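You operate a simulated robot arm through the tools that you are given. There is no shell and no other tool.

The job below is to be done with a simulated two-armed robot. You get a single attempt, and the scene is never put back.

Task
Lay both brass corners on the thick blue book.
Fine: give the turntable a quarter turn clockwise after the first corner; turn it straight again at the end; the book stays on it.

It is judged by the outcome, as a careful person would: the job done as asked, and still so three seconds after it is handed in. It fails if anything else is knocked over, pushed out of place, dropped, spilled or broken.

Robot
Two 7-joint arms with two-finger parallel grippers on one trunk that stands fixed in place. Base frame: the origin is at the foot of the trunk, x ahead of it, y to its left, z up. Units: m, rad, N and s.
The left shoulder is at [0.06, 0.189, 1.253], the right one opposite. With the tool pointing down near the work surface each hand reaches from about 0.1 to 0.52 m from the base axis, measured 20 degrees to its own side. Payload 3.43 kg a hand.
The tool frame of a hand sits at the grasp point between the pads (the TCP): z along the fingers, y along the line on which they close. The tips reach 0.03 m beyond it. Largest opening 0.094 m; finger width 0.028, thickness 0.01; the body of the gripper, 0.05 by 0.096 m, starts 0.055 m behind the TCP.
Orientation is that of the tool frame in the base frame, as a unit quaternion [w, x, y, z]. With the fingers straight down and closing along the base's y, the tool's x points along the base's -x, its y along +y and its z along -z.

Tools
- The arms move only by the tool move_arm. It takes "left_series", "right_series" or both (then of equal length, played together; a hand with none holds still); each is a list of rows, each a list of 7 numbers: the turn, a rotation vector about the tool's x, y, z in rad, then the shift along the tool's x, y, z in m, then the gripper command, from -1 (fully open) to 1 (shut), values between in proportion. In form: [[wx, wy, wz, x, y, z, hand], ...]. A call has 1 to 20 rows; each row is the pose to reach, as a shift and turn from the pose commanded when the call began, along the tool's axes at that moment. Rows are played at 5 a second. More than 0.05 m and 0.15 rad between two rows, or a gripper value outside its range, and nothing of the call is played. Where a pose cannot be reached the arm comes as near as it can. A force on the tool above 40 N (or 10 N above the force at the start of the call, whichever is more), or a blocked arm, ends the call early, and 0.2 s more pass. Each finger travels about 0.153 m/s and halts on what it meets, pressing with about 41 N; the grip force reading is that of the motor and also rises with nothing between the fingers. The clock runs only during rows and for 0.2 s after the last one: add rows that repeat a pose to give the fingers time. It gives the time, the measured TCP pose, the force on the tool (base axes), the opening and the grip force at its end, in the units of the frame above (readings bear some noise), with the torque about the TCP (base axes, N m) and any sound that the robot's microphone picked up.
- Cameras (640 x 400 px; columns grow to the right, rows downward): "scene" is now at [0.0077, 0.011, 1.7948]; the picture's right is [0.18, -0.98, 0.00], its down [-0.81, -0.15, -0.56] and it looks along [0.55, 0.10, -0.83] (base axes); focal length 365 px, centre (320, 200). "left" rides on the left gripper at [0.076, -0.014, -0.103] in its tool frame; the picture's right is [0.18, 0.98, 0.00], its down [-0.75, 0.14, -0.64] and it looks along [-0.63, 0.12, 0.77] (tool axes); focal length 243 px, centre (320, 200). "right" rides on the right gripper at [0.076, 0.014, -0.102] in its tool frame; the picture's right is [-0.18, 0.98, 0.00], its down [-0.75, -0.14, -0.64] and it looks along [-0.63, -0.12, 0.77] (tool axes); focal length 243 px, centre (320, 200).
- snapshot(camera): a new picture of that camera. The clock stands still meanwhile.
- raise_lower(by): slides the trunk up (or, below 0, down) by that many m; the arms and the scene camera ride with it, the base frame stays. It gives what a move gives, with no picture.
- head_to(pan, tilt): turns the head with the scene camera to pan (to the left, within 1.501 rad either way) and tilt (down, from -0.506 to 1.204), counted from straight ahead of the robot. It gives what a move gives.
- point_at(camera, pixels): for up to 12 pixels [column, row] of the newest picture of that camera ("zoom" is the newest enlarged one), the place [x, y, z] in the base frame of the surface seen there, good to about 0.003 m. The clock stands still meanwhile.
- enlarge(camera, box): a new picture of the part [left, top, right, bottom] of that camera's present view, enlarged. The clock stands still meanwhile.
- hand_in(): hands the job in; it is judged then, once.

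Unless the task says otherwise, let go and move clear before handing in.

The tools are called after "Request:" as name(argument=value, ...) on one line, values as JSON. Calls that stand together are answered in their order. move_arm: Moves the arms, as the interface text tells. Its arguments: {"type":"object","properties":{"left_series":{"type":"array","items":{"type":"array","items":{"type":"number"}}},"right_series":{"type":"array","items":{"type":"array","items":{"type":"number"}}}},"required":[]} The other tools are called the same way: raise_lower (by) slides the trunk up or down; head_to (pan, tilt) turns the head that bears the scene camera; snapshot (camera) takes a picture; point_at (camera, pixels) gives the place of the surface under pixels of a picture; enlarge (camera, box) takes an enlarged picture of a part of a camera's view; hand_in () hands the job in.

At the start:

```text
clock: 0.0
left_ee_pos: [0.3143, 0.152, 1.3123]
left_tcp_rot: [0.0, 0.001, 1.0, 0.0]
left_ft_force: [0.0, 0.2, -0.9]
left_moment: [-0.01, 0.02, 0.0]
left_finger_gap: 0.0942
left_gripper_force: 0.0
right_ee_pos: [0.3376, -0.0914, 1.2612]
right_tcp_rot: [0.0, 0.0, 1.0, 0.0]
right_ft_force: [-0.5, -0.5, -0.2]
right_moment: [0.02, -0.01, -0.01]
right_finger_gap: 0.0939
right_gripper_force: 0.1
trunk travel left (down, up): [-0.925, 0.065]
head pan, tilt: [0.182, 0.976]
```

scene: 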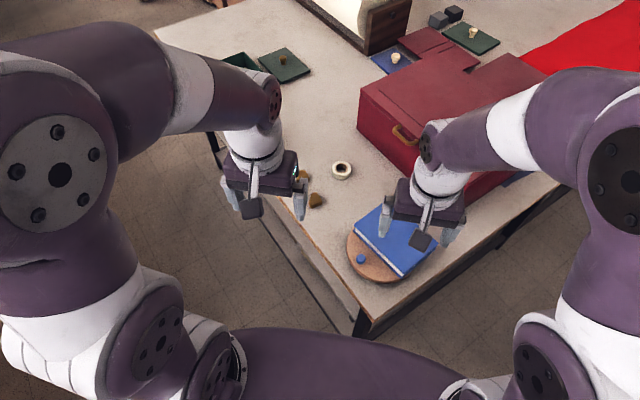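
right: 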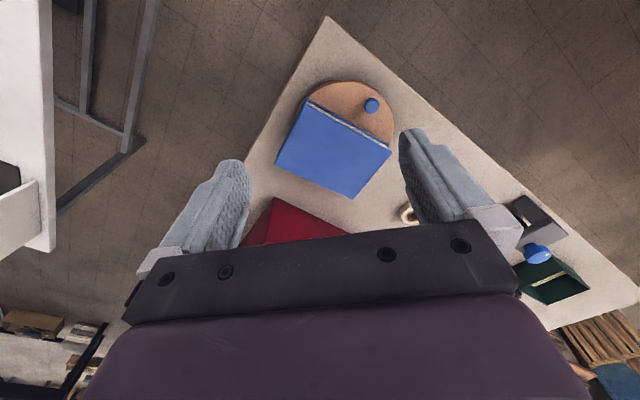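
left: 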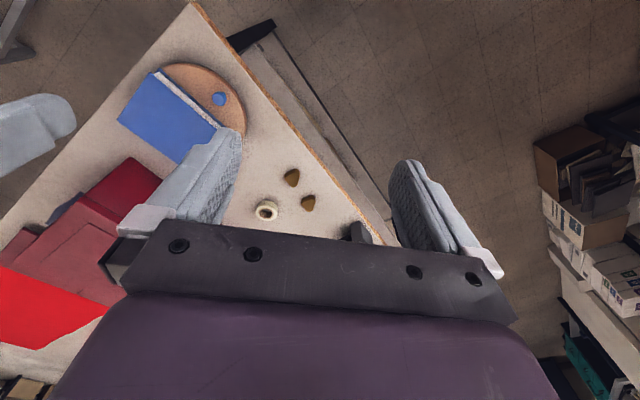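

The pictures show a turntable with a blue book at about (390,245) in the scene view, and two small brass pieces near (292,178) and (308,203) in the left view. I'll enlarge those areas and measure them.

Request:
enlarge(camera="left", box=[240, 140, 400, 240])

Request:
point_at(camera="left", pixels=[[292, 178], [308, 203], [267, 210], [218, 99], [180, 70], [240, 105], [150, 75], [119, 120], [180, 162], [215, 128], [300, 230], [250, 160]])

Request:
point_at(camera="right", pixels=[[308, 100], [390, 150], [351, 198], [278, 163], [372, 106], [345, 82], [391, 125], [335, 150], [300, 210], [320, 30], [410, 212], [350, 95]])

```text
4.00 times, centred on (320, 190) of left
```

zoom: 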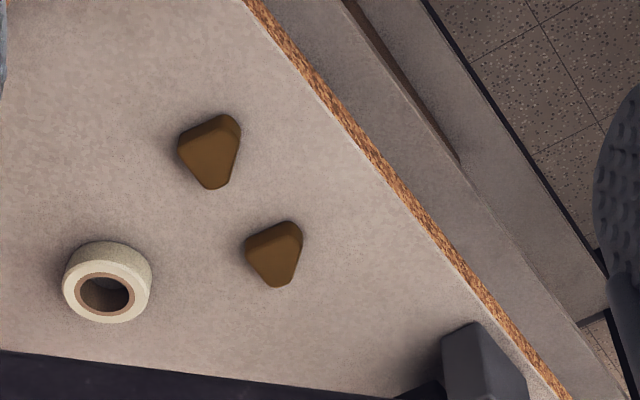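

```text
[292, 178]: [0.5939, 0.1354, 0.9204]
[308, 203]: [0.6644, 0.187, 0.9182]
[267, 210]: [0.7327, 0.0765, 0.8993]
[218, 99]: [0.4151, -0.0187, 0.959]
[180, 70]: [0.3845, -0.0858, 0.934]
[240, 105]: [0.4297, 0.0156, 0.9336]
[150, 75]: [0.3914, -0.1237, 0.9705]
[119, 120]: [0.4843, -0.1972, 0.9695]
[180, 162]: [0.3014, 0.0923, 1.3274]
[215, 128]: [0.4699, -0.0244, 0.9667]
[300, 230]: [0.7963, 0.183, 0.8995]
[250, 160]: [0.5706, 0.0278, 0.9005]
```

```text
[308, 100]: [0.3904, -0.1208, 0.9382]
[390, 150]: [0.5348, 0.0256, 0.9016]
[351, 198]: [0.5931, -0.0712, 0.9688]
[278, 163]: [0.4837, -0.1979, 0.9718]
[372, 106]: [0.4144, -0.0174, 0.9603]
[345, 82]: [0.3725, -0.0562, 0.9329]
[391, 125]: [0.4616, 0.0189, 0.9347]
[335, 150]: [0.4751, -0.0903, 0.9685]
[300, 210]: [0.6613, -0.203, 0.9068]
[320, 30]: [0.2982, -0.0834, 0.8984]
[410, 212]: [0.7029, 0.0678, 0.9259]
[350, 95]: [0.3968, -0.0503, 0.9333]
```

The left view gives the brass corners near (0.594,0.135) and (0.664,0.187), the book top at z≈0.97 and the blue knob at (0.415,-0.018). I'll take closer views of the turntable and its surroundings.

Request:
enlarge(camera="right", box=[240, 60, 432, 220])

Request:
enlarge(camera="scene", box=[280, 0, 600, 200])

Request:
enlarge(camera="scene", box=[280, 150, 520, 300])

Request:
enlarge(camera="left", box=[80, 40, 320, 190])

```text
2.50 times, centred on (336, 140) of right
```

zoom: 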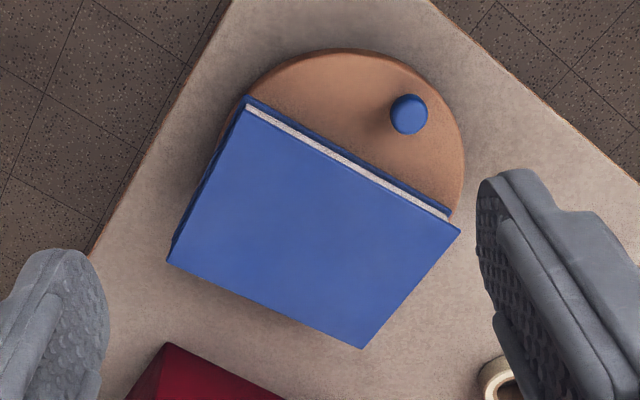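

```text
2.00 times, centred on (440, 100) of scene
```

zoom: 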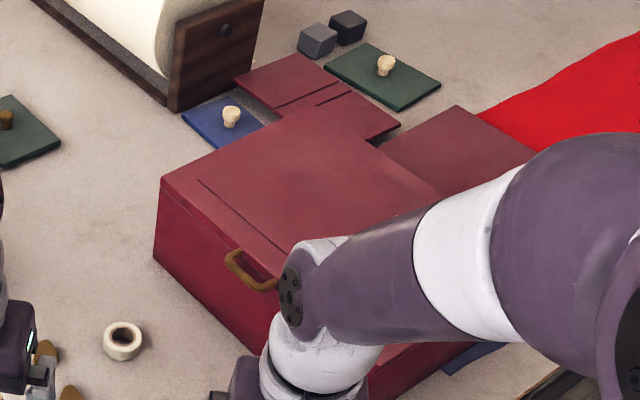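

```text
2.67 times, centred on (400, 225) of scene
```

zoom: 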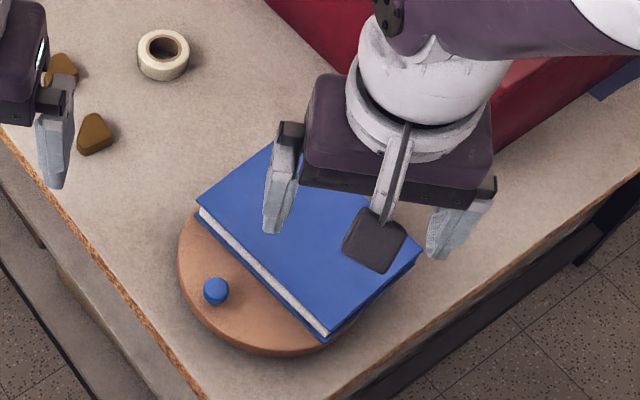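

```text
2.67 times, centred on (200, 115) of left
```

zoom: 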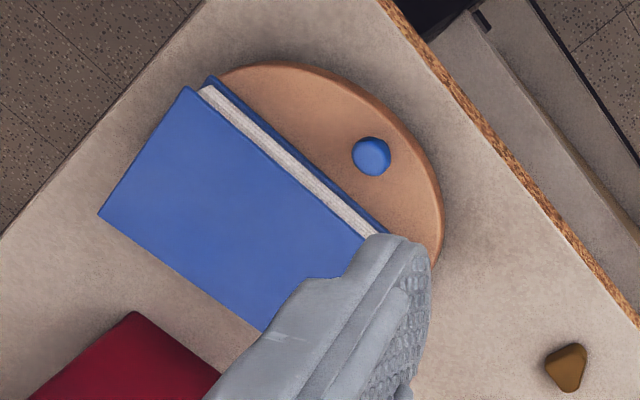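

The zooms show the book partly overhanging the wooden disc, with a red chest corner close by (right view, about (276,198)). I'll measure the disc rim, the book edges and the chest.

Request:
point_at(camera="right", pixels=[[276, 201], [268, 215], [310, 215], [340, 231], [309, 88], [330, 81], [350, 81], [375, 92], [388, 110], [392, 132], [295, 120], [306, 100]])

Request:
point_at(camera="scene", pixels=[[360, 259], [354, 227], [383, 206], [403, 274], [436, 242], [348, 243], [370, 278], [395, 283], [341, 170], [371, 125], [456, 185], [316, 200]])

```text
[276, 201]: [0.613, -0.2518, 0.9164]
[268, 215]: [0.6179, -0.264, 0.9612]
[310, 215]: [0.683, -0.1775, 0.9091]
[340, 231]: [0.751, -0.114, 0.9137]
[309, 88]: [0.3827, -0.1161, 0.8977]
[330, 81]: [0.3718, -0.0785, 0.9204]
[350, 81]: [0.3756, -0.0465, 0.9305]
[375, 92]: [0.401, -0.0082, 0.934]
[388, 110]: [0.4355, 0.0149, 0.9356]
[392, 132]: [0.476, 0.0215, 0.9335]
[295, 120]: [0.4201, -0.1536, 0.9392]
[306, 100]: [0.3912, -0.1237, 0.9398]
```

```text
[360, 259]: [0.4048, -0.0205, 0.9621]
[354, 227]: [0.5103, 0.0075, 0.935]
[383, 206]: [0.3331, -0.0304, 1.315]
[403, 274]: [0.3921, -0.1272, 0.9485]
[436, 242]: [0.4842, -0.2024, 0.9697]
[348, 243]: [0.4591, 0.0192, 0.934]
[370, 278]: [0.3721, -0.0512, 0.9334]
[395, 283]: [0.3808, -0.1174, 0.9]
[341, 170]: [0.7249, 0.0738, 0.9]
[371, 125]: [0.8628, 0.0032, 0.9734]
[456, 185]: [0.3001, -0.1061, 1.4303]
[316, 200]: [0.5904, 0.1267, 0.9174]
```

The disc fits a centre near (0.474,-0.085) with radius about 0.107, and the chest face is about 0.2 m away, so there is room to turn. I'll lower the trunk a little to gain reach.

Request:
raise_lower(by=-0.15)

```text
clock: 1.8
left_ee_pos: [0.3148, 0.1529, 1.161]
left_tcp_rot: [0.0, 0.0, 1.0, 0.001]
left_ft_force: [0.6, 0.0, -0.2]
left_moment: [-0.01, -0.02, 0.02]
left_finger_gap: 0.0939
left_gripper_force: 0.0
right_ee_pos: [0.3362, -0.0888, 1.1099]
right_tcp_rot: [0.0, 0.0, 1.0, 0.0]
right_ft_force: [0.5, 0.8, -0.2]
right_moment: [0.01, 0.02, 0.04]
right_finger_gap: 0.0937
right_gripper_force: 0.0
trunk travel left (down, up): [-0.775, 0.215]
head pan, tilt: [0.182, 0.976]
```

The trunk is down 0.15 and both hands are clear of everything. I'll stretch the left hand towards the nearer corner at height to test reach, and move the right hand aside so the turntable is visible.

Request:
move_arm(left_series=[[0, 0, 0, -0.04, 0, 0, -1], [0, 0, 0, -0.08, -0.003, 0.01, -1], [0, 0, 0, -0.12, -0.006, 0.02, -1], [0, 0, 0, -0.16, -0.01, 0.03, -1], [0, 0, 0, -0.2, -0.013, 0.04, -1], [0, 0, 0, -0.24, -0.015, 0.05, -1], [0, 0, 0, -0.28, -0.018, 0.06, -1], [0, 0, 0, -0.28, -0.018, 0.06, -1]], right_series=[[0, 0, 0, 0.005, -0.02, 0, -1], [0, 0, 0, 0.01, -0.04, 0, -1], [0, 0, 0, 0.015, -0.06, 0, -1], [0, 0, 0, 0.02, -0.08, 0, -1], [0, 0, 0, 0.025, -0.1, 0, -1], [0, 0, 0, 0.03, -0.12, 0, -1], [0, 0, 0, 0.036, -0.15, 0, -1], [0, 0, 0, 0.036, -0.16, 0, -1]])

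```text
clock: 3.5
left_ee_pos: [0.5524, 0.1412, 1.0693]
left_tcp_rot: [0.0, 0.0, 1.0, 0.0]
left_ft_force: [0.1, 0.2, -0.3]
left_moment: [0.01, 0.03, 0.04]
left_finger_gap: 0.094
left_gripper_force: 0.0
left hand out of reach, approached as far as the arm can: row 5, 6, 7, 8
right_ee_pos: [0.3015, -0.2497, 1.1108]
right_tcp_rot: [0.0, 0.0, 1.0, 0.0]
right_ft_force: [0.0, -0.8, -0.6]
right_moment: [0.02, 0.01, 0.01]
right_finger_gap: 0.094
right_gripper_force: 0.0
trunk travel left (down, up): [-0.775, 0.215]
head pan, tilt: [0.182, 0.976]
```

The left arm stopped at x=0.552 at height 1.07 with the tool straight down, so the farther corner will need a tilted tool. I'll look at the corners and the turntable from here.

Request:
snapshot(camera="left")

Request:
snapshot(camera="scene")

Request:
snapshot(camera="right")

```text
taken
```

left: 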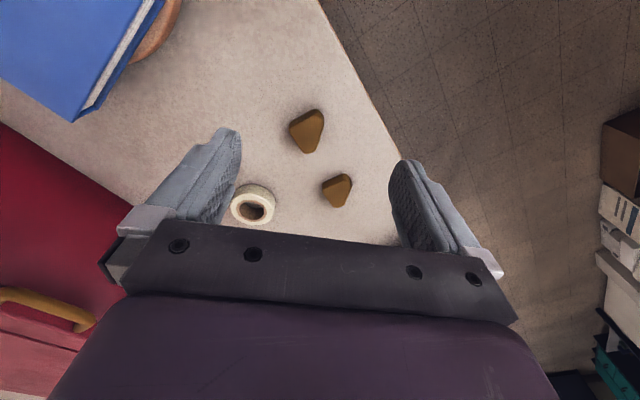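

```text
taken
```

scene: 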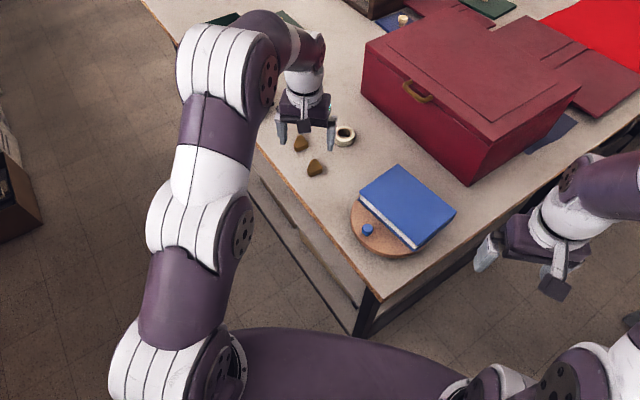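

```text
taken
```

right: 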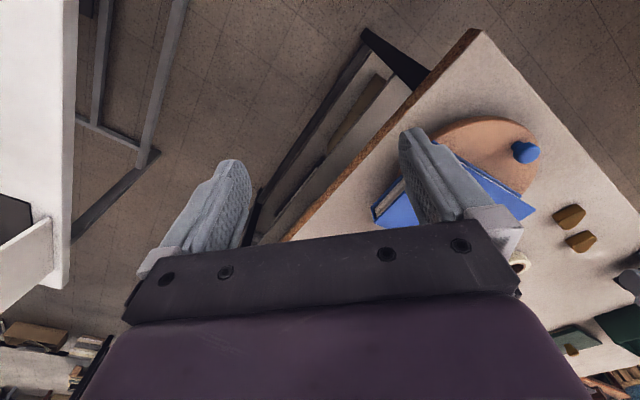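

Both corners are clearly seen in the left view at (307,130) and (337,190). I'll enlarge them and the book, and measure.

Request:
enlarge(camera="left", box=[272, 100, 368, 220])

Request:
point_at(camera="left", pixels=[[292, 127], [320, 114], [306, 152], [307, 135], [324, 186], [350, 178], [335, 206], [337, 192], [253, 205], [307, 118], [335, 179], [300, 145]])

Request:
enlarge(camera="scene", box=[280, 120, 480, 270])

Request:
point_at(camera="scene", pixels=[[360, 197], [397, 165], [455, 211], [417, 248], [368, 230], [352, 215], [355, 238], [375, 252], [395, 256], [301, 144], [316, 167], [345, 136]])

```text
3.33 times, centred on (320, 160) of left
```

zoom: 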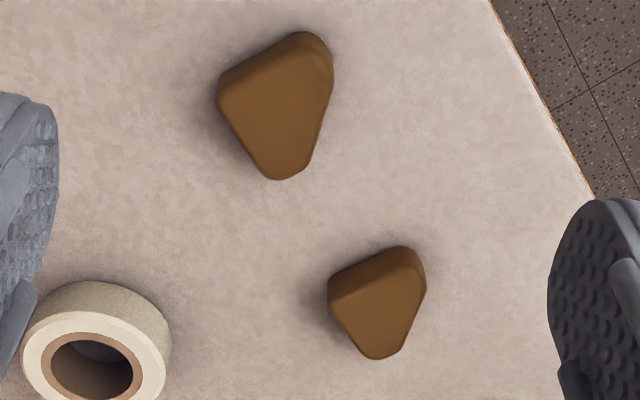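

```text
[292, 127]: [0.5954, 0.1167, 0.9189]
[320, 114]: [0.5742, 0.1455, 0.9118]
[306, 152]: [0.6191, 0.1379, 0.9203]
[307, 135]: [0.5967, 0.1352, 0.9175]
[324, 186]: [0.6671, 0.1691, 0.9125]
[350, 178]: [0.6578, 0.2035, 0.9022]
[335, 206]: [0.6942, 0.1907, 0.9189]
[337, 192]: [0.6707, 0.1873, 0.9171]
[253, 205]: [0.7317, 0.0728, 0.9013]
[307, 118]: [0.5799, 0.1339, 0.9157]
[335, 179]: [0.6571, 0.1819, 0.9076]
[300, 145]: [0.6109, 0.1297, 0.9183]
```

```text
2.67 times, centred on (380, 195) of scene
```

zoom: 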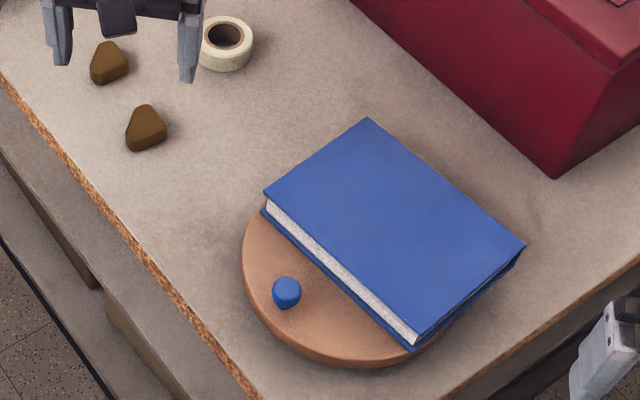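

```text
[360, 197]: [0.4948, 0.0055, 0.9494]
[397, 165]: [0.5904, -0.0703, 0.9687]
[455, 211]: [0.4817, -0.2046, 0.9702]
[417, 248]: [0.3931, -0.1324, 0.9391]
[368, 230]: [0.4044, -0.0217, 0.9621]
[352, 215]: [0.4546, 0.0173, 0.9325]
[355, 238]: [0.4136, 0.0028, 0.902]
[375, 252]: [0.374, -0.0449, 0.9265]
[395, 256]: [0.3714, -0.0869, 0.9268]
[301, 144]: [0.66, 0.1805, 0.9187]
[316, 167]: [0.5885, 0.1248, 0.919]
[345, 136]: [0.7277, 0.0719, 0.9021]
```

The two corners are rounded triangles about 35 mm wide and 19 mm tall, centred near (0.598,0.134) and (0.671,0.187), each with a flat side facing roughly +y. I'll back the left hand off slightly while starting a forward tilt and yaw, which also shows me which reference pose the commands use.

Request:
move_arm(left_series=[[0, 0, 0, 0.03, 0, 0, -1], [0, 0, 0, 0.06, 0, 0, -1], [0.0143, -0.1084, 0.0644, 0.06, 0, 0, -1], [0.0286, -0.2169, 0.1288, 0.06, 0, 0, -1], [0.0428, -0.3253, 0.1932, 0.06, 0, 0, -1], [0.0571, -0.4337, 0.2576, 0.06, 0, 0, -1], [0.0571, -0.4337, 0.2576, 0.06, 0, 0, -1]])

```text
clock: 5.2
left_ee_pos: [0.4901, 0.1399, 1.0669]
left_tcp_rot: [0.216, 0.128, 0.968, -0.028]
left_ft_force: [0.4, 0.7, -0.3]
left_moment: [0.0, -0.02, 0.02]
left_finger_gap: 0.094
left_gripper_force: 0.1
right_ee_pos: [0.3017, -0.2504, 1.1105]
right_tcp_rot: [0.0, 0.0, 1.0, 0.0]
right_ft_force: [0.1, -0.2, -0.3]
right_moment: [0.01, -0.03, -0.01]
right_finger_gap: 0.094
right_gripper_force: 0.0
trunk travel left (down, up): [-0.775, 0.215]
head pan, tilt: [0.182, 0.976]
```

The reference pose follows what was actually reached, and the tilt (25°) and yaw are as wanted. Next I'll move above the nearer corner at z≈0.985 and check with the hand camera.

Request:
move_arm(left_series=[[0, 0, 0, -0.0146, 0.0046, 0.0295, -0.38], [0, 0, 0, -0.0292, 0.0092, 0.059, -0.38], [0, 0, 0, -0.0437, 0.0137, 0.0886, -0.38], [0, 0, 0, -0.0583, 0.0183, 0.1181, -0.38], [0, 0, 0, -0.0583, 0.0183, 0.1181, -0.38]])

Request:
snapshot(camera="left")

Request:
snapshot(camera="scene")

```text
clock: 6.3
left_ee_pos: [0.5941, 0.1313, 0.9854]
left_tcp_rot: [0.215, 0.127, 0.968, -0.028]
left_ft_force: [0.3, -0.1, 0.0]
left_moment: [0.04, -0.01, -0.02]
left_finger_gap: 0.0646
left_gripper_force: 0.1
right_ee_pos: [0.301, -0.2491, 1.1115]
right_tcp_rot: [0.0, 0.0, 1.0, 0.0]
right_ft_force: [-0.5, 0.0, 0.6]
right_moment: [0.03, 0.0, -0.02]
right_finger_gap: 0.0939
right_gripper_force: 0.0
trunk travel left (down, up): [-0.775, 0.215]
head pan, tilt: [0.182, 0.976]
```

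```text
taken
```

left: 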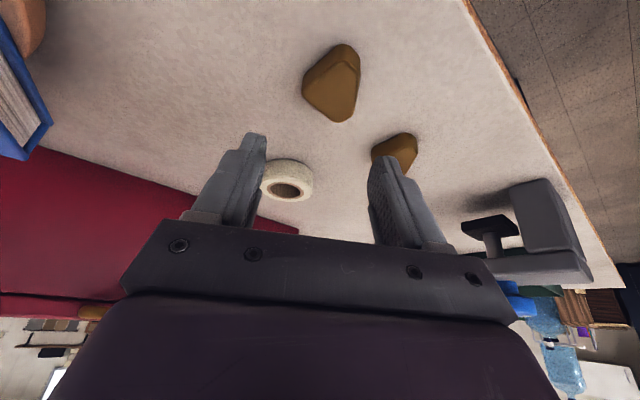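

```text
taken
```

scene: 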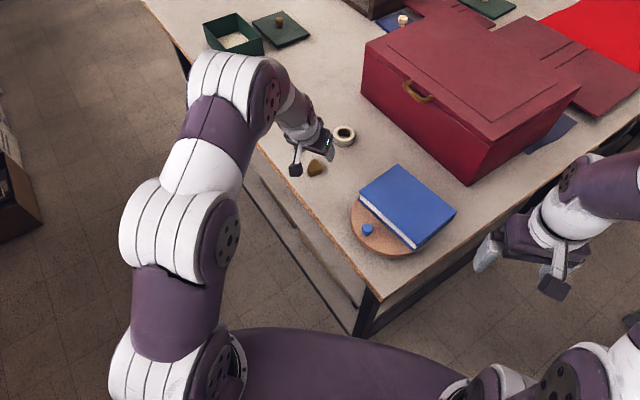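

The nearer corner is at about (333,83) in the left view, between the fingers. I'll measure its outline again from this closer position.

Request:
enlarge(camera="left", box=[272, 30, 432, 180])

Request:
point_at(camera="left", pixels=[[306, 84], [347, 52], [357, 62], [354, 92], [348, 118], [333, 115], [318, 102], [335, 85], [303, 92], [325, 64], [360, 80], [340, 119]])

```text
2.67 times, centred on (352, 105) of left
```

zoom: 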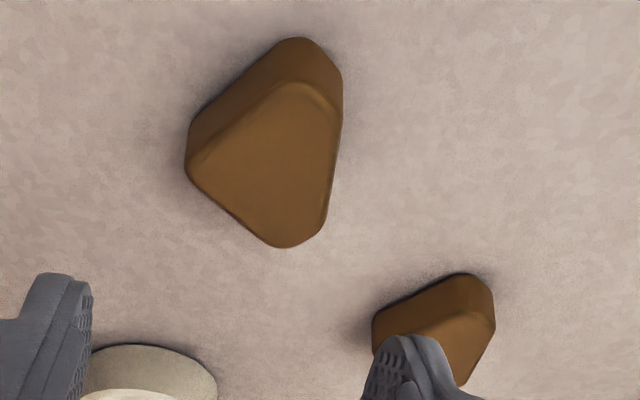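

```text
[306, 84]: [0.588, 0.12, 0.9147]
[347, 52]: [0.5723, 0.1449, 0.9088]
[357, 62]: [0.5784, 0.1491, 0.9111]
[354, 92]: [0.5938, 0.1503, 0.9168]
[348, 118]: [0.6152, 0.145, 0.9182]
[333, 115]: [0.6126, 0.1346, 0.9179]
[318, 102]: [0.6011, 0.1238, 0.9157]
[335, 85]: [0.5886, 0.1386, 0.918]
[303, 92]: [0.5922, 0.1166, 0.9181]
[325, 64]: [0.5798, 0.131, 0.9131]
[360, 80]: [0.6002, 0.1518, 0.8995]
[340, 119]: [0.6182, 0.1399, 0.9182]
```

The refined outline puts the grip point at about (0.595,0.133) with a width of 34 mm. I'll lower so the fingertips straddle the corner just above the table.

Request:
move_arm(left_series=[[0, 0, 0, 0.007, 0.0003, 0.0105, -0.38], [0, 0, 0, 0.014, 0.0006, 0.0211, -0.38], [0, 0, 0, 0.021, 0.0008, 0.0316, -0.38], [0, 0, 0, 0.0281, 0.0011, 0.0422, -0.38], [0, 0, 0, 0.0281, 0.0011, 0.0422, -0.38]])

Request:
snapshot(camera="left")

```text
clock: 7.5
left_ee_pos: [0.5878, 0.1341, 0.9351]
left_tcp_rot: [0.214, 0.128, 0.968, -0.028]
left_ft_force: [0.2, -0.4, -0.1]
left_moment: [0.0, -0.02, 0.03]
left_finger_gap: 0.065
left_gripper_force: 0.0
right_ee_pos: [0.3012, -0.2507, 1.1112]
right_tcp_rot: [0.0, 0.0, 1.0, 0.0]
right_ft_force: [-0.2, 0.9, 0.4]
right_moment: [-0.01, 0.01, -0.01]
right_finger_gap: 0.094
right_gripper_force: 0.0
trunk travel left (down, up): [-0.775, 0.215]
head pan, tilt: [0.182, 0.976]
```

```text
taken
```

left: 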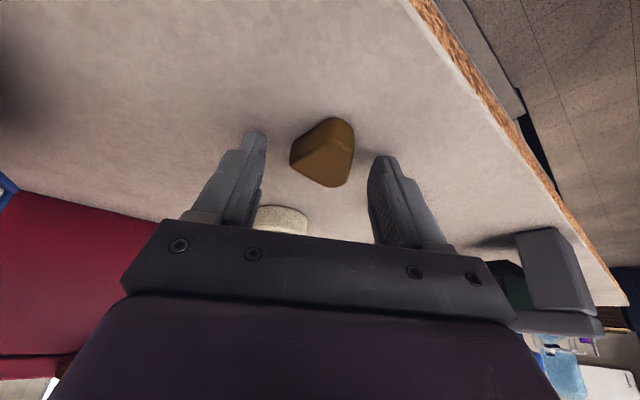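

The fingertips straddle the corner (rows 117-187, columns 290-355) with a clear gap on each side. Closing now.

Request:
move_arm(left_series=[[0, 0, 0, 0, 0, 0, 0.1], [0, 0, 0, 0, 0, 0, 0.3], [0, 0, 0, 0, 0, 0, 0.6], [0, 0, 0, 0, 0, 0, 1], [0, 0, 0, 0, 0, 0, 1]])

Request:
snapshot(camera="left")

```text
clock: 8.8
left_ee_pos: [0.5873, 0.1342, 0.9339]
left_tcp_rot: [0.214, 0.127, 0.968, -0.029]
left_ft_force: [-0.4, -1.1, 0.2]
left_moment: [-0.02, -0.03, -0.01]
left_finger_gap: 0.0357
left_gripper_force: 41.3
right_ee_pos: [0.3019, -0.251, 1.1106]
right_tcp_rot: [0.0, 0.0, 1.0, 0.0]
right_ft_force: [-0.4, 0.4, -0.3]
right_moment: [-0.01, -0.01, -0.02]
right_finger_gap: 0.094
right_gripper_force: 0.2
trunk travel left (down, up): [-0.775, 0.215]
head pan, tilt: [0.182, 0.976]
```

```text
taken
```

left: 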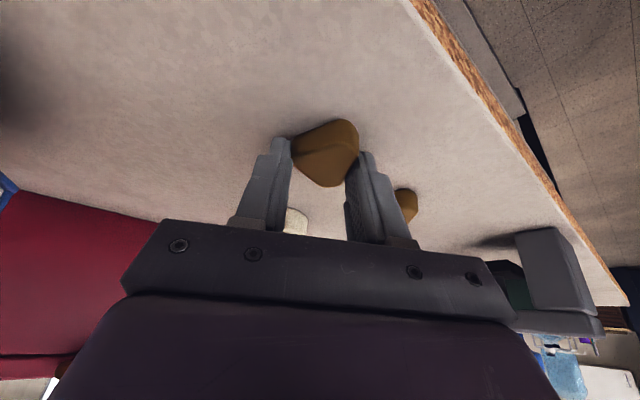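

Gap 35.7 mm with 41 N, so the corner is held. I'll lift it slowly and check it hangs steady.

Request:
move_arm(left_series=[[0, 0, 0, -0.0043, 0, -0.0091, 1], [0, 0, 0, -0.0128, 0, -0.0272, 1], [0, 0, 0, -0.0255, 0, -0.0544, 1], [0, 0, 0, -0.0382, 0, -0.0816, 1], [0, 0, 0, -0.0425, 0, -0.0907, 1], [0, 0, 0, -0.0425, 0, -0.0907, 1]])

Request:
snapshot(camera="left")

Request:
snapshot(camera="scene")

```text
clock: 10.2
left_ee_pos: [0.5874, 0.1318, 1.0338]
left_tcp_rot: [0.215, 0.128, 0.968, -0.028]
left_ft_force: [0.1, 0.4, 0.3]
left_moment: [0.0, 0.01, 0.01]
left_finger_gap: 0.0355
left_gripper_force: 41.1
right_ee_pos: [0.3012, -0.2503, 1.1127]
right_tcp_rot: [0.0, -0.001, 1.0, -0.001]
right_ft_force: [0.4, 0.5, 0.5]
right_moment: [0.02, 0.02, 0.01]
right_finger_gap: 0.0941
right_gripper_force: 0.0
trunk travel left (down, up): [-0.775, 0.215]
head pan, tilt: [0.182, 0.976]
```

```text
taken
```

left: 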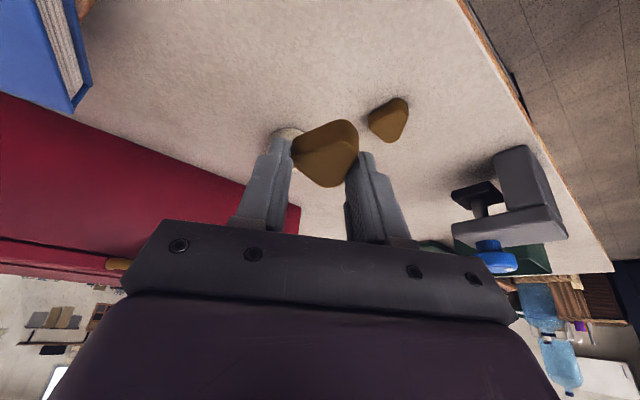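

```text
taken
```

scene: 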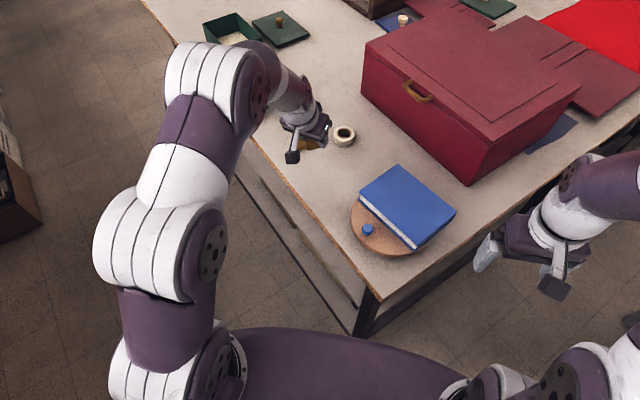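

The corner is firmly held with the gap unchanged. I'll carry it over the book at a safe height, to TCP (0.502,-0.062,1.05).

Request:
move_arm(left_series=[[0, 0, 0, 0.0011, -0.0105, -0.0044, 1], [0, 0, 0, 0.0033, -0.0314, -0.0115, 1], [0, 0, 0, 0.0061, -0.0576, -0.0144, 1], [0, 0, 0, 0.0094, -0.089, -0.0172, 1], [0, 0, 0, 0.0128, -0.1204, -0.0201, 1], [0, 0, 0, 0.0161, -0.1518, -0.023, 1], [0, 0, 0, 0.0189, -0.178, -0.0258, 1], [0, 0, 0, 0.0211, -0.1989, -0.0281, 1], [0, 0, 0, 0.0222, -0.2094, -0.0287, 1], [0, 0, 0, 0.0222, -0.2094, -0.0287, 1]])

Request:
snapshot(camera="left")

Request:
snapshot(camera="scene")

```text
clock: 12.3
left_ee_pos: [0.5019, -0.0597, 1.0524]
left_tcp_rot: [0.215, 0.128, 0.968, -0.029]
left_ft_force: [-0.3, -0.8, -0.2]
left_moment: [-0.02, 0.01, -0.03]
left_finger_gap: 0.0356
left_gripper_force: 40.9
right_ee_pos: [0.3014, -0.2495, 1.1113]
right_tcp_rot: [0.0, 0.0, 1.0, -0.001]
right_ft_force: [1.1, -0.7, -0.3]
right_moment: [-0.02, 0.02, 0.0]
right_finger_gap: 0.0941
right_gripper_force: 0.0
trunk travel left (down, up): [-0.775, 0.215]
head pan, tilt: [0.182, 0.976]
```

```text
taken
```

left: 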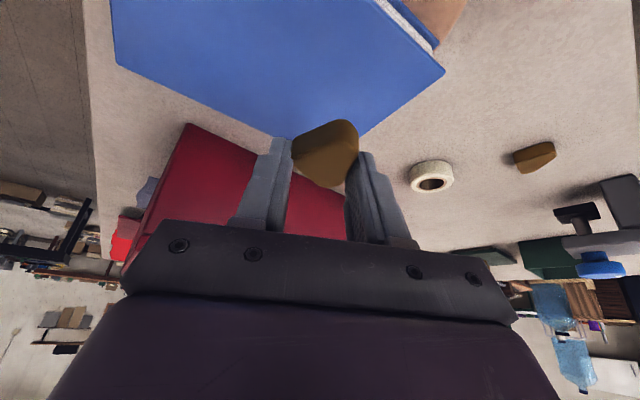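

```text
taken
```

scene: 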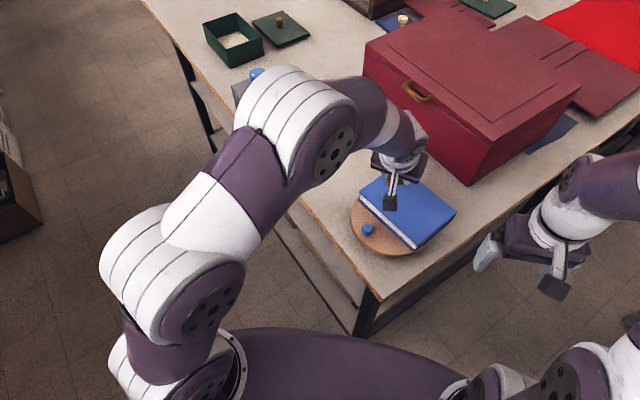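

The corner hangs over the far-left part of the book, at about (0.510,-0.058), well inside its edges. I'll lower to just above the cover.

Request:
move_arm(left_series=[[0, 0, 0, 0.0035, -0.0012, 0.0082, 1], [0, 0, 0, 0.007, -0.0023, 0.0164, 1], [0, 0, 0, 0.0105, -0.0035, 0.0246, 1], [0, 0, 0, 0.014, -0.0046, 0.0328, 1], [0, 0, 0, 0.0175, -0.0058, 0.041, 1], [0, 0, 0, 0.0175, -0.0058, 0.041, 1]])

Request:
snapshot(camera="left")

Request:
enlarge(camera="scene", box=[330, 120, 480, 260])

```text
clock: 13.8
left_ee_pos: [0.5022, -0.0656, 1.0058]
left_tcp_rot: [0.214, 0.128, 0.968, -0.029]
left_ft_force: [-0.5, 0.2, 0.3]
left_moment: [0.01, 0.01, 0.01]
left_finger_gap: 0.0355
left_gripper_force: 41.2
right_ee_pos: [0.3016, -0.2492, 1.1113]
right_tcp_rot: [-0.001, 0.0, 1.0, 0.0]
right_ft_force: [0.1, 0.2, 0.4]
right_moment: [0.0, -0.03, 0.02]
right_finger_gap: 0.0941
right_gripper_force: 0.2
trunk travel left (down, up): [-0.775, 0.215]
head pan, tilt: [0.182, 0.976]
```

```text
taken
```

left: 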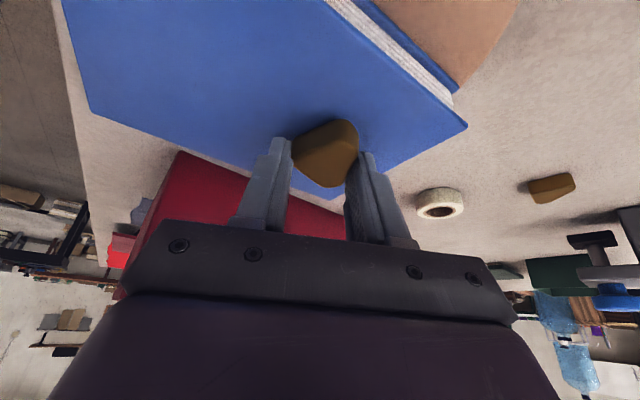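

```text
2.86 times, centred on (405, 190) of scene
```

zoom: 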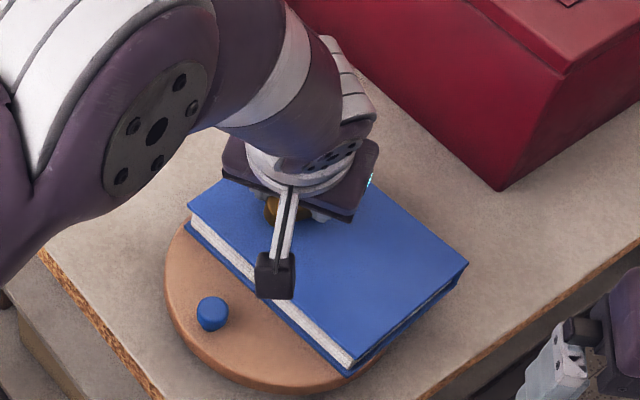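

No contact force yet at z=1.006. I'll creep down a further 2-3 mm, watching the force.

Request:
move_arm(left_series=[[0, 0, 0, 0.0004, 0, 0.0009, 1], [0, 0, 0, 0.0009, 0, 0.0018, 1], [0, 0, 0, 0.0009, 0, 0.0018, 1]])

```text
clock: 14.6
left_ee_pos: [0.5023, -0.0659, 1.0033]
left_tcp_rot: [0.215, 0.128, 0.968, -0.028]
left_ft_force: [0.5, -0.2, -0.1]
left_moment: [0.03, 0.0, -0.01]
left_finger_gap: 0.0356
left_gripper_force: 41.2
right_ee_pos: [0.3005, -0.2513, 1.1117]
right_tcp_rot: [0.001, 0.0, 1.0, 0.0]
right_ft_force: [0.4, -0.2, 1.1]
right_moment: [0.04, -0.01, -0.05]
right_finger_gap: 0.0941
right_gripper_force: 0.0
trunk travel left (down, up): [-0.775, 0.215]
head pan, tilt: [0.182, 0.976]
```

Still no contact. Creeping down another 1.5 mm.

Request:
move_arm(left_series=[[0, 0, 0, 0.0003, 0, 0.0007, 1], [0, 0, 0, 0.0006, 0, 0.0014, 1], [0, 0, 0, 0.0006, 0, 0.0014, 1]])

Request:
enlarge(camera="left", box=[240, 80, 400, 220])

```text
clock: 15.3
left_ee_pos: [0.5016, -0.0664, 1.0024]
left_tcp_rot: [0.214, 0.127, 0.968, -0.029]
left_ft_force: [-0.2, 0.9, 0.9]
left_moment: [-0.04, 0.01, 0.01]
left_finger_gap: 0.0354
left_gripper_force: 40.8
right_ee_pos: [0.3004, -0.2498, 1.1107]
right_tcp_rot: [0.0, 0.0, 1.0, 0.001]
right_ft_force: [-0.5, -0.7, 0.1]
right_moment: [0.0, 0.03, 0.01]
right_finger_gap: 0.094
right_gripper_force: 0.0
trunk travel left (down, up): [-0.775, 0.215]
head pan, tilt: [0.182, 0.976]
```

```text
2.86 times, centred on (320, 150) of left
```

zoom: 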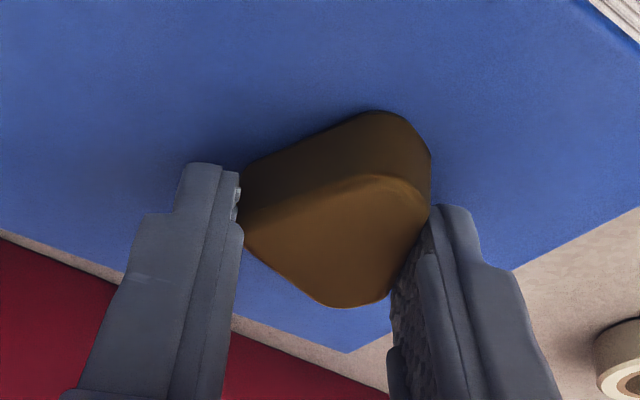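

The picture shows the corner almost on the cover with a dark contact shadow. I'll measure the heights of the cover and the corner's top.

Request:
point_at(camera="zoom", pixels=[[340, 240], [320, 270], [370, 220], [200, 100], [300, 100], [450, 180], [500, 150], [380, 130], [280, 160], [300, 240]])

```text
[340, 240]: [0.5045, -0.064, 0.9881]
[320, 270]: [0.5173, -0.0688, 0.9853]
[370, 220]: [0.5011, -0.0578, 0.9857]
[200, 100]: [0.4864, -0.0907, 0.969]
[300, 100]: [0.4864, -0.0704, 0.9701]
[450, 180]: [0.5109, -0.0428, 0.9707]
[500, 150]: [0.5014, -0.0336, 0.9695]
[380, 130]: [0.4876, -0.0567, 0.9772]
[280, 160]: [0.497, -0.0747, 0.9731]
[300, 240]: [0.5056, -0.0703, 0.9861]
```

The corner's top is at about 0.986 and the cover at 0.970, so it is at contact within noise. I'll go one more millimetre and check the force.

Request:
move_arm(left_series=[[0, 0, 0, 0.0004, 0, 0.0009, 1], [0, 0, 0, 0.0004, 0, 0.0009, 1]])

```text
clock: 15.9
left_ee_pos: [0.5025, -0.0665, 1.0029]
left_tcp_rot: [0.216, 0.128, 0.968, -0.029]
left_ft_force: [0.5, 0.2, 8.0]
left_moment: [-0.05, 0.01, 0.03]
left_finger_gap: 0.0353
left_gripper_force: 40.8
right_ee_pos: [0.3012, -0.2498, 1.1106]
right_tcp_rot: [0.0, -0.001, 1.0, 0.0]
right_ft_force: [0.1, 0.2, -0.4]
right_moment: [0.02, -0.03, 0.0]
right_finger_gap: 0.094
right_gripper_force: 0.0
trunk travel left (down, up): [-0.775, 0.215]
head pan, tilt: [0.182, 0.976]
```

Force 8 N up: the corner now rests on the cover. I'll open the fingers and lift straight up.

Request:
move_arm(left_series=[[0, 0, 0, -0.0002, 0, -0.0005, 1], [0, 0, 0, -0.0002, 0, -0.0005, 0.1], [0, 0, 0, -0.0002, 0, -0.0005, -0.1], [0, 0, 0, -0.0002, 0, -0.0005, -0.3], [0, 0, 0, -0.0002, 0, -0.0005, -0.3], [0, 0, 0, -0.0043, 0, -0.0091, -0.3], [0, 0, 0, -0.0128, 0, -0.0272, -0.3], [0, 0, 0, -0.0255, 0, -0.0544, -0.3], [0, 0, 0, -0.034, 0, -0.0726, -0.3], [0, 0, 0, -0.034, 0, -0.0726, -0.3]])

Request:
snapshot(camera="left")

Request:
snapshot(camera="scene")

```text
clock: 18.1
left_ee_pos: [0.5025, -0.0687, 1.0823]
left_tcp_rot: [0.214, 0.127, 0.968, -0.028]
left_ft_force: [-1.2, 0.4, -0.5]
left_moment: [0.04, -0.02, -0.02]
left_finger_gap: 0.0609
left_gripper_force: 0.0
right_ee_pos: [0.3012, -0.2506, 1.1106]
right_tcp_rot: [0.0, 0.0, 1.0, 0.0]
right_ft_force: [0.7, 0.8, -0.2]
right_moment: [-0.01, 0.02, -0.03]
right_finger_gap: 0.0939
right_gripper_force: 0.1
trunk travel left (down, up): [-0.775, 0.215]
head pan, tilt: [0.182, 0.976]
```

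```text
taken
```

left: 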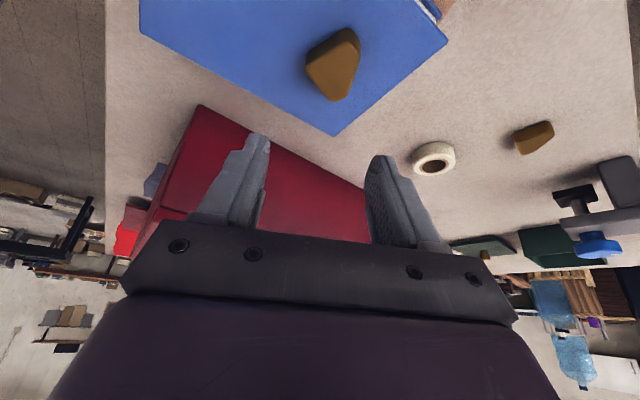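

```text
taken
```

scene: 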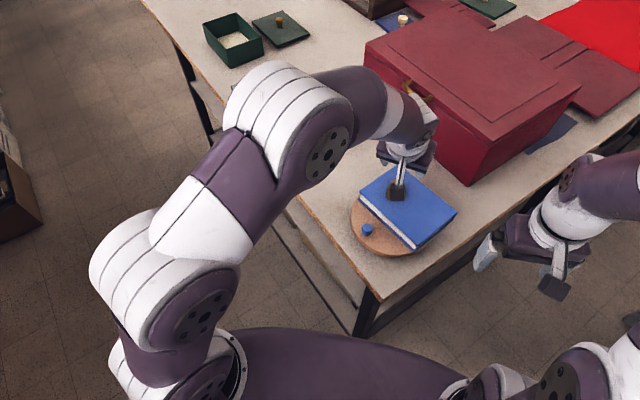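

Corner 1 lies on the book, at (333,65) in the left view, and is released. I'll withdraw the left hand to the left and, in the same call, shut the right hand and yaw it ready to push the knob.

Request:
move_arm(left_series=[[0, 0, 0, 0.02, 0.0263, -0.03, -0.3], [0, 0, 0, 0.04, 0.0526, -0.05, -0.3], [0, 0, 0, 0.0601, 0.0789, -0.065, -0.3], [0, 0, 0, 0.0841, 0.1105, -0.08, -0.3], [0, 0, 0, 0.1082, 0.142, -0.095, -0.3], [0, 0, 0, 0.1322, 0.1736, -0.11, -0.3], [0, 0, 0, 0.1563, 0.2052, -0.125, -0.3], [0, 0, 0, 0.1763, 0.2315, -0.1375, -0.3], [0, 0, 0, 0.1763, 0.2315, -0.1375, -0.3]], right_series=[[0, 0, 0, 0, 0, 0, -0.5], [0, 0, 0, 0, 0, 0, 0], [0, 0, -0.12, 0, 0, 0, 0.5], [0, 0, -0.24, 0, 0, 0, 1], [0, 0, -0.36, 0, 0, 0, 1], [0, 0, -0.48, 0, 0, 0, 1], [0, 0, -0.6, 0, 0, 0, 1], [0, 0, -0.716, 0, 0, 0, 1], [0, 0, -0.716, 0, 0, 0, 1]])

Request:
snapshot(camera="scene")

Request:
snapshot(camera="right")

Request:
snapshot(camera="left")

```text
clock: 20.1
left_ee_pos: [0.3516, 0.2138, 1.1318]
left_tcp_rot: [0.215, 0.128, 0.968, -0.028]
left_ft_force: [-0.8, 0.1, 0.3]
left_moment: [0.0, -0.04, 0.0]
left_finger_gap: 0.0609
left_gripper_force: 0.1
right_ee_pos: [0.3012, -0.2519, 1.1093]
right_tcp_rot: [0.001, -0.351, 0.937, -0.001]
right_ft_force: [-0.6, -0.5, 0.3]
right_moment: [0.04, 0.0, 0.02]
right_finger_gap: 0.0
right_gripper_force: 32.8
trunk travel left (down, up): [-0.775, 0.215]
head pan, tilt: [0.182, 0.976]
```

```text
taken
```

scene: 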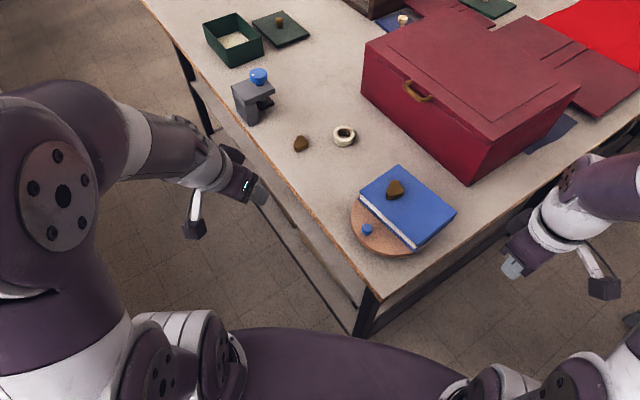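

```text
taken
```

right: 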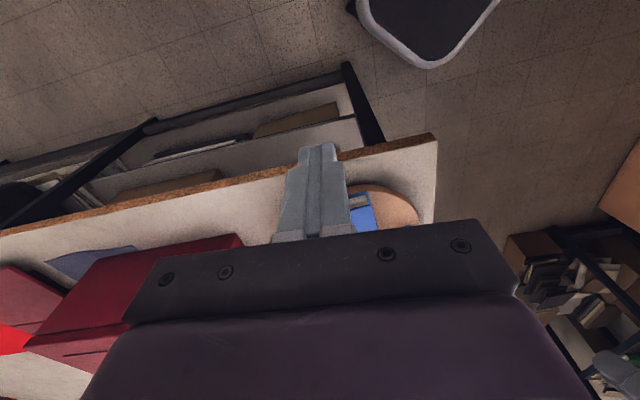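

```text
taken
```

left: 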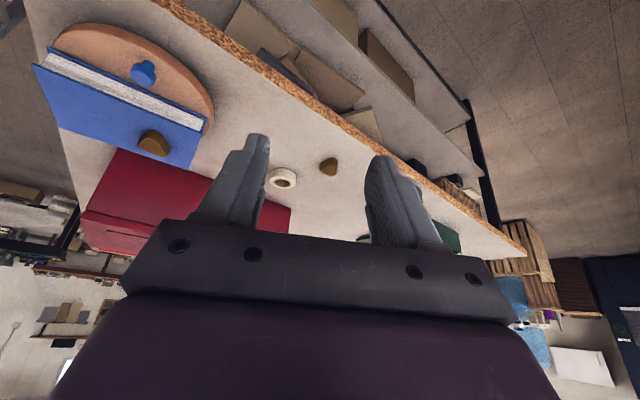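

The scene view is now clear of arms and corner 1 sits on the book at (395,189). I'll enlarge the turntable from both cameras and measure the knob and disc exactly.

Request:
enlarge(camera="left", box=[20, 10, 228, 170])

Request:
point_at(camera="left", pixels=[[143, 68], [133, 68], [154, 68], [143, 76], [143, 86], [58, 44], [95, 24], [140, 33], [180, 57], [205, 85], [212, 112], [120, 80]])

Request:
enlarge(camera="scene", box=[330, 150, 480, 270])

Request:
point_at(camera="zoom", pixels=[[194, 245], [194, 232], [178, 245], [212, 245], [145, 190], [146, 240], [175, 290], [230, 330], [290, 340], [330, 325], [173, 170], [160, 265]])

```text
2.50 times, centred on (124, 90) of left
```

zoom: 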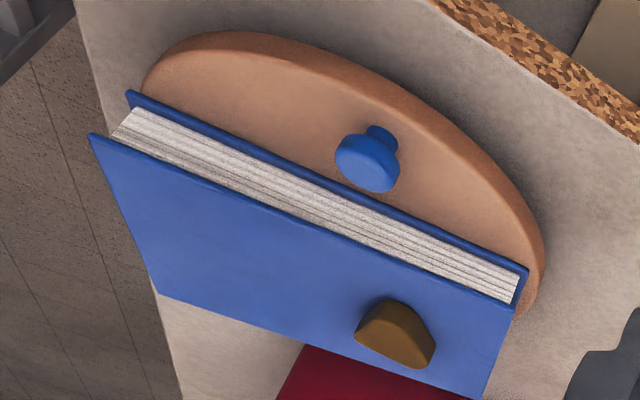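

```text
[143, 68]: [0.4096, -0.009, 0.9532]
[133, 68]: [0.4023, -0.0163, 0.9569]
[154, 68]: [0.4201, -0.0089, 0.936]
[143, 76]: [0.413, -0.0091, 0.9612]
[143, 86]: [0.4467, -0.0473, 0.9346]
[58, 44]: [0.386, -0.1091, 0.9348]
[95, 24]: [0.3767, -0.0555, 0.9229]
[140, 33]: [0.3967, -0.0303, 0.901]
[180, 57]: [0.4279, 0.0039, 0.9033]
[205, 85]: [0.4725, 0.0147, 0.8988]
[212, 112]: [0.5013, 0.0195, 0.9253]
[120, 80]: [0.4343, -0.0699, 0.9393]
```

```text
3.33 times, centred on (405, 210) of scene
```

zoom: 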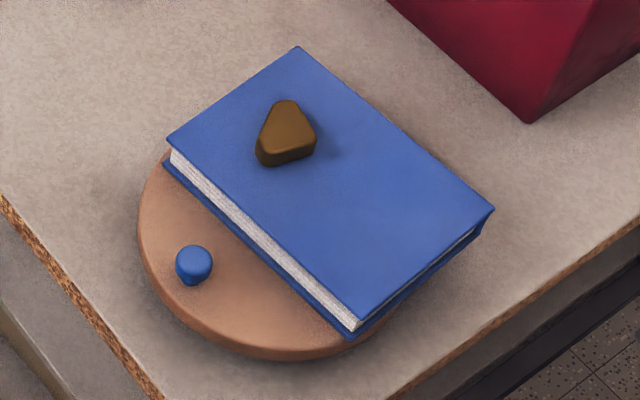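

```text
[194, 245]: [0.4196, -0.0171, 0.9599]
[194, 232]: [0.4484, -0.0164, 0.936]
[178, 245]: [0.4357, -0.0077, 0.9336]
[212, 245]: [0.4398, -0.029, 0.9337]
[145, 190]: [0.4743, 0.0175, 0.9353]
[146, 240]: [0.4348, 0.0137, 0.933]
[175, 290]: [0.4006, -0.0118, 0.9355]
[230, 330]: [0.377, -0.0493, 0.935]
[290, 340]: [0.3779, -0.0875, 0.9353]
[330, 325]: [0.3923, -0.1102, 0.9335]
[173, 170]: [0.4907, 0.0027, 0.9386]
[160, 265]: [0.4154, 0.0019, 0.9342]
```

The knob is mushroom-shaped, its cap centred near (0.412,-0.018) with the top at z≈0.961. The rim gives a disc centre near (0.475,-0.0825), so the knob radius is about 0.090. I'll bring the closed right fingers to a spot behind the knob, still above it.

Request:
move_arm(right_series=[[0, 0, -0.0082, -0.0287, 0.0146, 0.007, 1], [0, 0, -0.0165, -0.0574, 0.0292, 0.0141, 1], [0, 0, -0.0247, -0.0861, 0.0438, 0.0211, 1], [0, 0, -0.0329, -0.1149, 0.0583, 0.0282, 1], [0, 0, -0.0411, -0.1436, 0.0729, 0.0352, 1], [0, 0, -0.0494, -0.1723, 0.0875, 0.0423, 1], [0, 0, -0.0576, -0.201, 0.1021, 0.0493, 1], [0, 0, -0.0576, -0.201, 0.1021, 0.0493, 1]])

Request:
snapshot(camera="right")

Request:
enlarge(camera="scene", box=[320, 130, 500, 280])

Request:
snapshot(camera="left")

```text
clock: 21.9
left_ee_pos: [0.3506, 0.2132, 1.1323]
left_tcp_rot: [0.214, 0.128, 0.968, -0.028]
left_ft_force: [0.7, -0.4, -0.2]
left_moment: [0.03, 0.03, -0.01]
left_finger_gap: 0.0611
left_gripper_force: 0.0
right_ee_pos: [0.3865, -0.0415, 1.0592]
right_tcp_rot: [0.0, -0.377, 0.926, -0.001]
right_ft_force: [-0.8, -0.7, 0.1]
right_moment: [0.03, -0.01, 0.01]
right_finger_gap: 0.0
right_gripper_force: 33.1
trunk travel left (down, up): [-0.775, 0.215]
head pan, tilt: [0.182, 0.976]
```

```text
taken
```

right: 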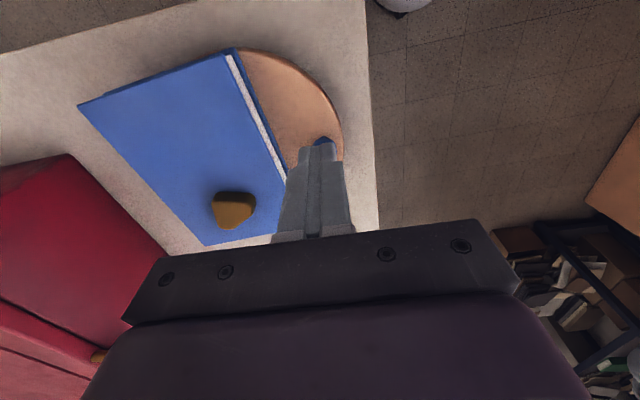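

```text
2.67 times, centred on (410, 205) of scene
```

zoom: 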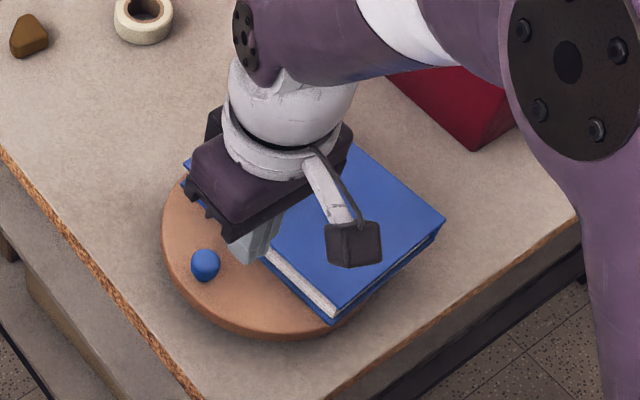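

```text
taken
```

left: 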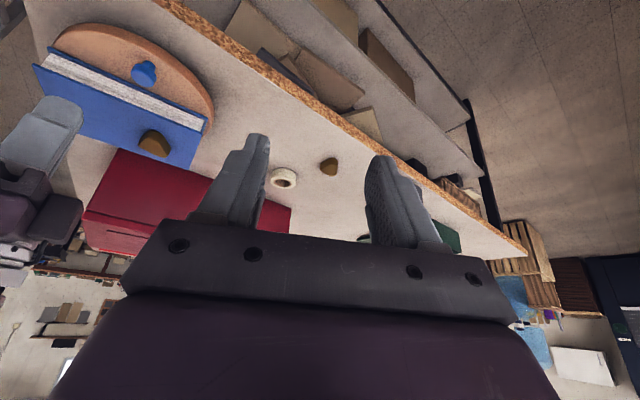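

The fingertips are above the spot behind the knob; they look displaced in the scene view only because they are still high. I'll descend to z≈0.969 and check the clearance.

Request:
move_arm(right_series=[[0, 0, 0, 0, 0, 0.025, 1], [0, 0, 0, 0, 0, 0.05, 1], [0, 0, 0, 0, 0, 0.07, 1], [0, 0, 0, 0, 0, 0.085, 1], [0, 0, 0, 0, 0, 0.09, 1], [0, 0, 0, 0, 0, 0.09, 1]])

Request:
enlarge(camera="scene", box=[320, 150, 470, 280])

Request:
enlarge(camera="left", box=[20, 10, 228, 170])

Request:
enlarge(camera="right", box=[220, 60, 400, 200])

```text
clock: 23.4
left_ee_pos: [0.3523, 0.2148, 1.1326]
left_tcp_rot: [0.215, 0.128, 0.968, -0.029]
left_ft_force: [-0.3, -0.8, 0.2]
left_moment: [-0.01, -0.03, 0.02]
left_finger_gap: 0.0611
left_gripper_force: 0.0
right_ee_pos: [0.385, -0.0412, 0.9713]
right_tcp_rot: [0.0, -0.377, 0.926, 0.0]
right_ft_force: [-1.1, -0.1, 0.1]
right_moment: [-0.04, -0.04, -0.01]
right_finger_gap: 0.0
right_gripper_force: 32.6
trunk travel left (down, up): [-0.775, 0.215]
head pan, tilt: [0.182, 0.976]
```

```text
3.08 times, centred on (395, 215) of scene
```

zoom: 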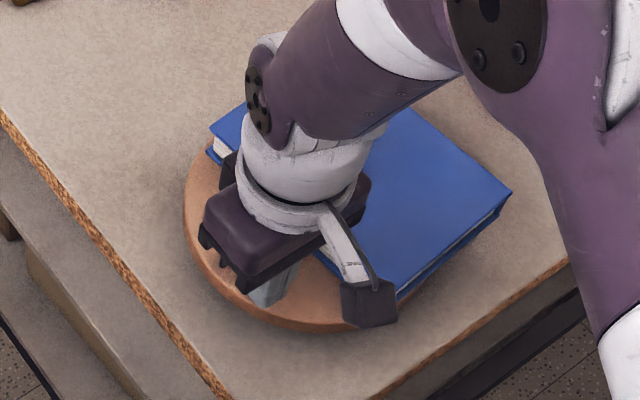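

```text
2.50 times, centred on (124, 90) of left
```

zoom: 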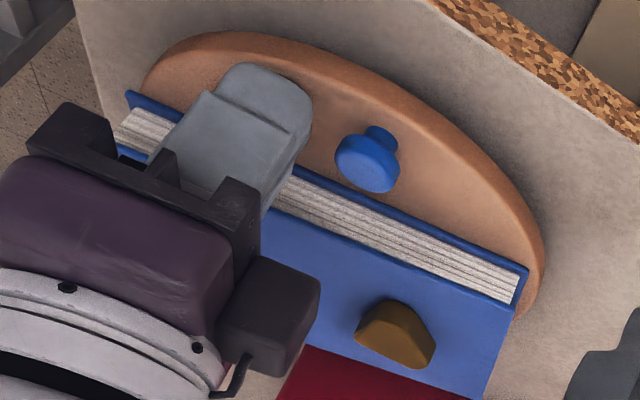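

```text
2.86 times, centred on (310, 130) of right
```

zoom: 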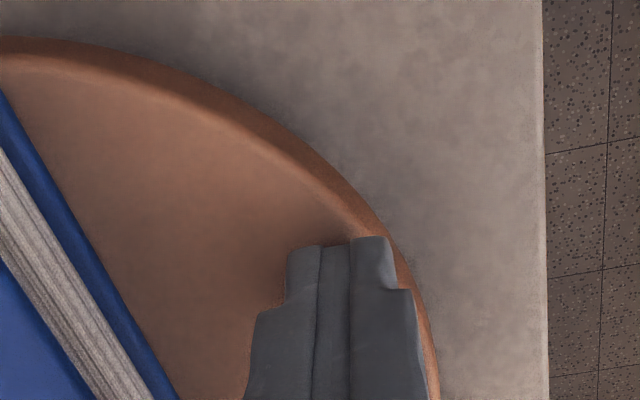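

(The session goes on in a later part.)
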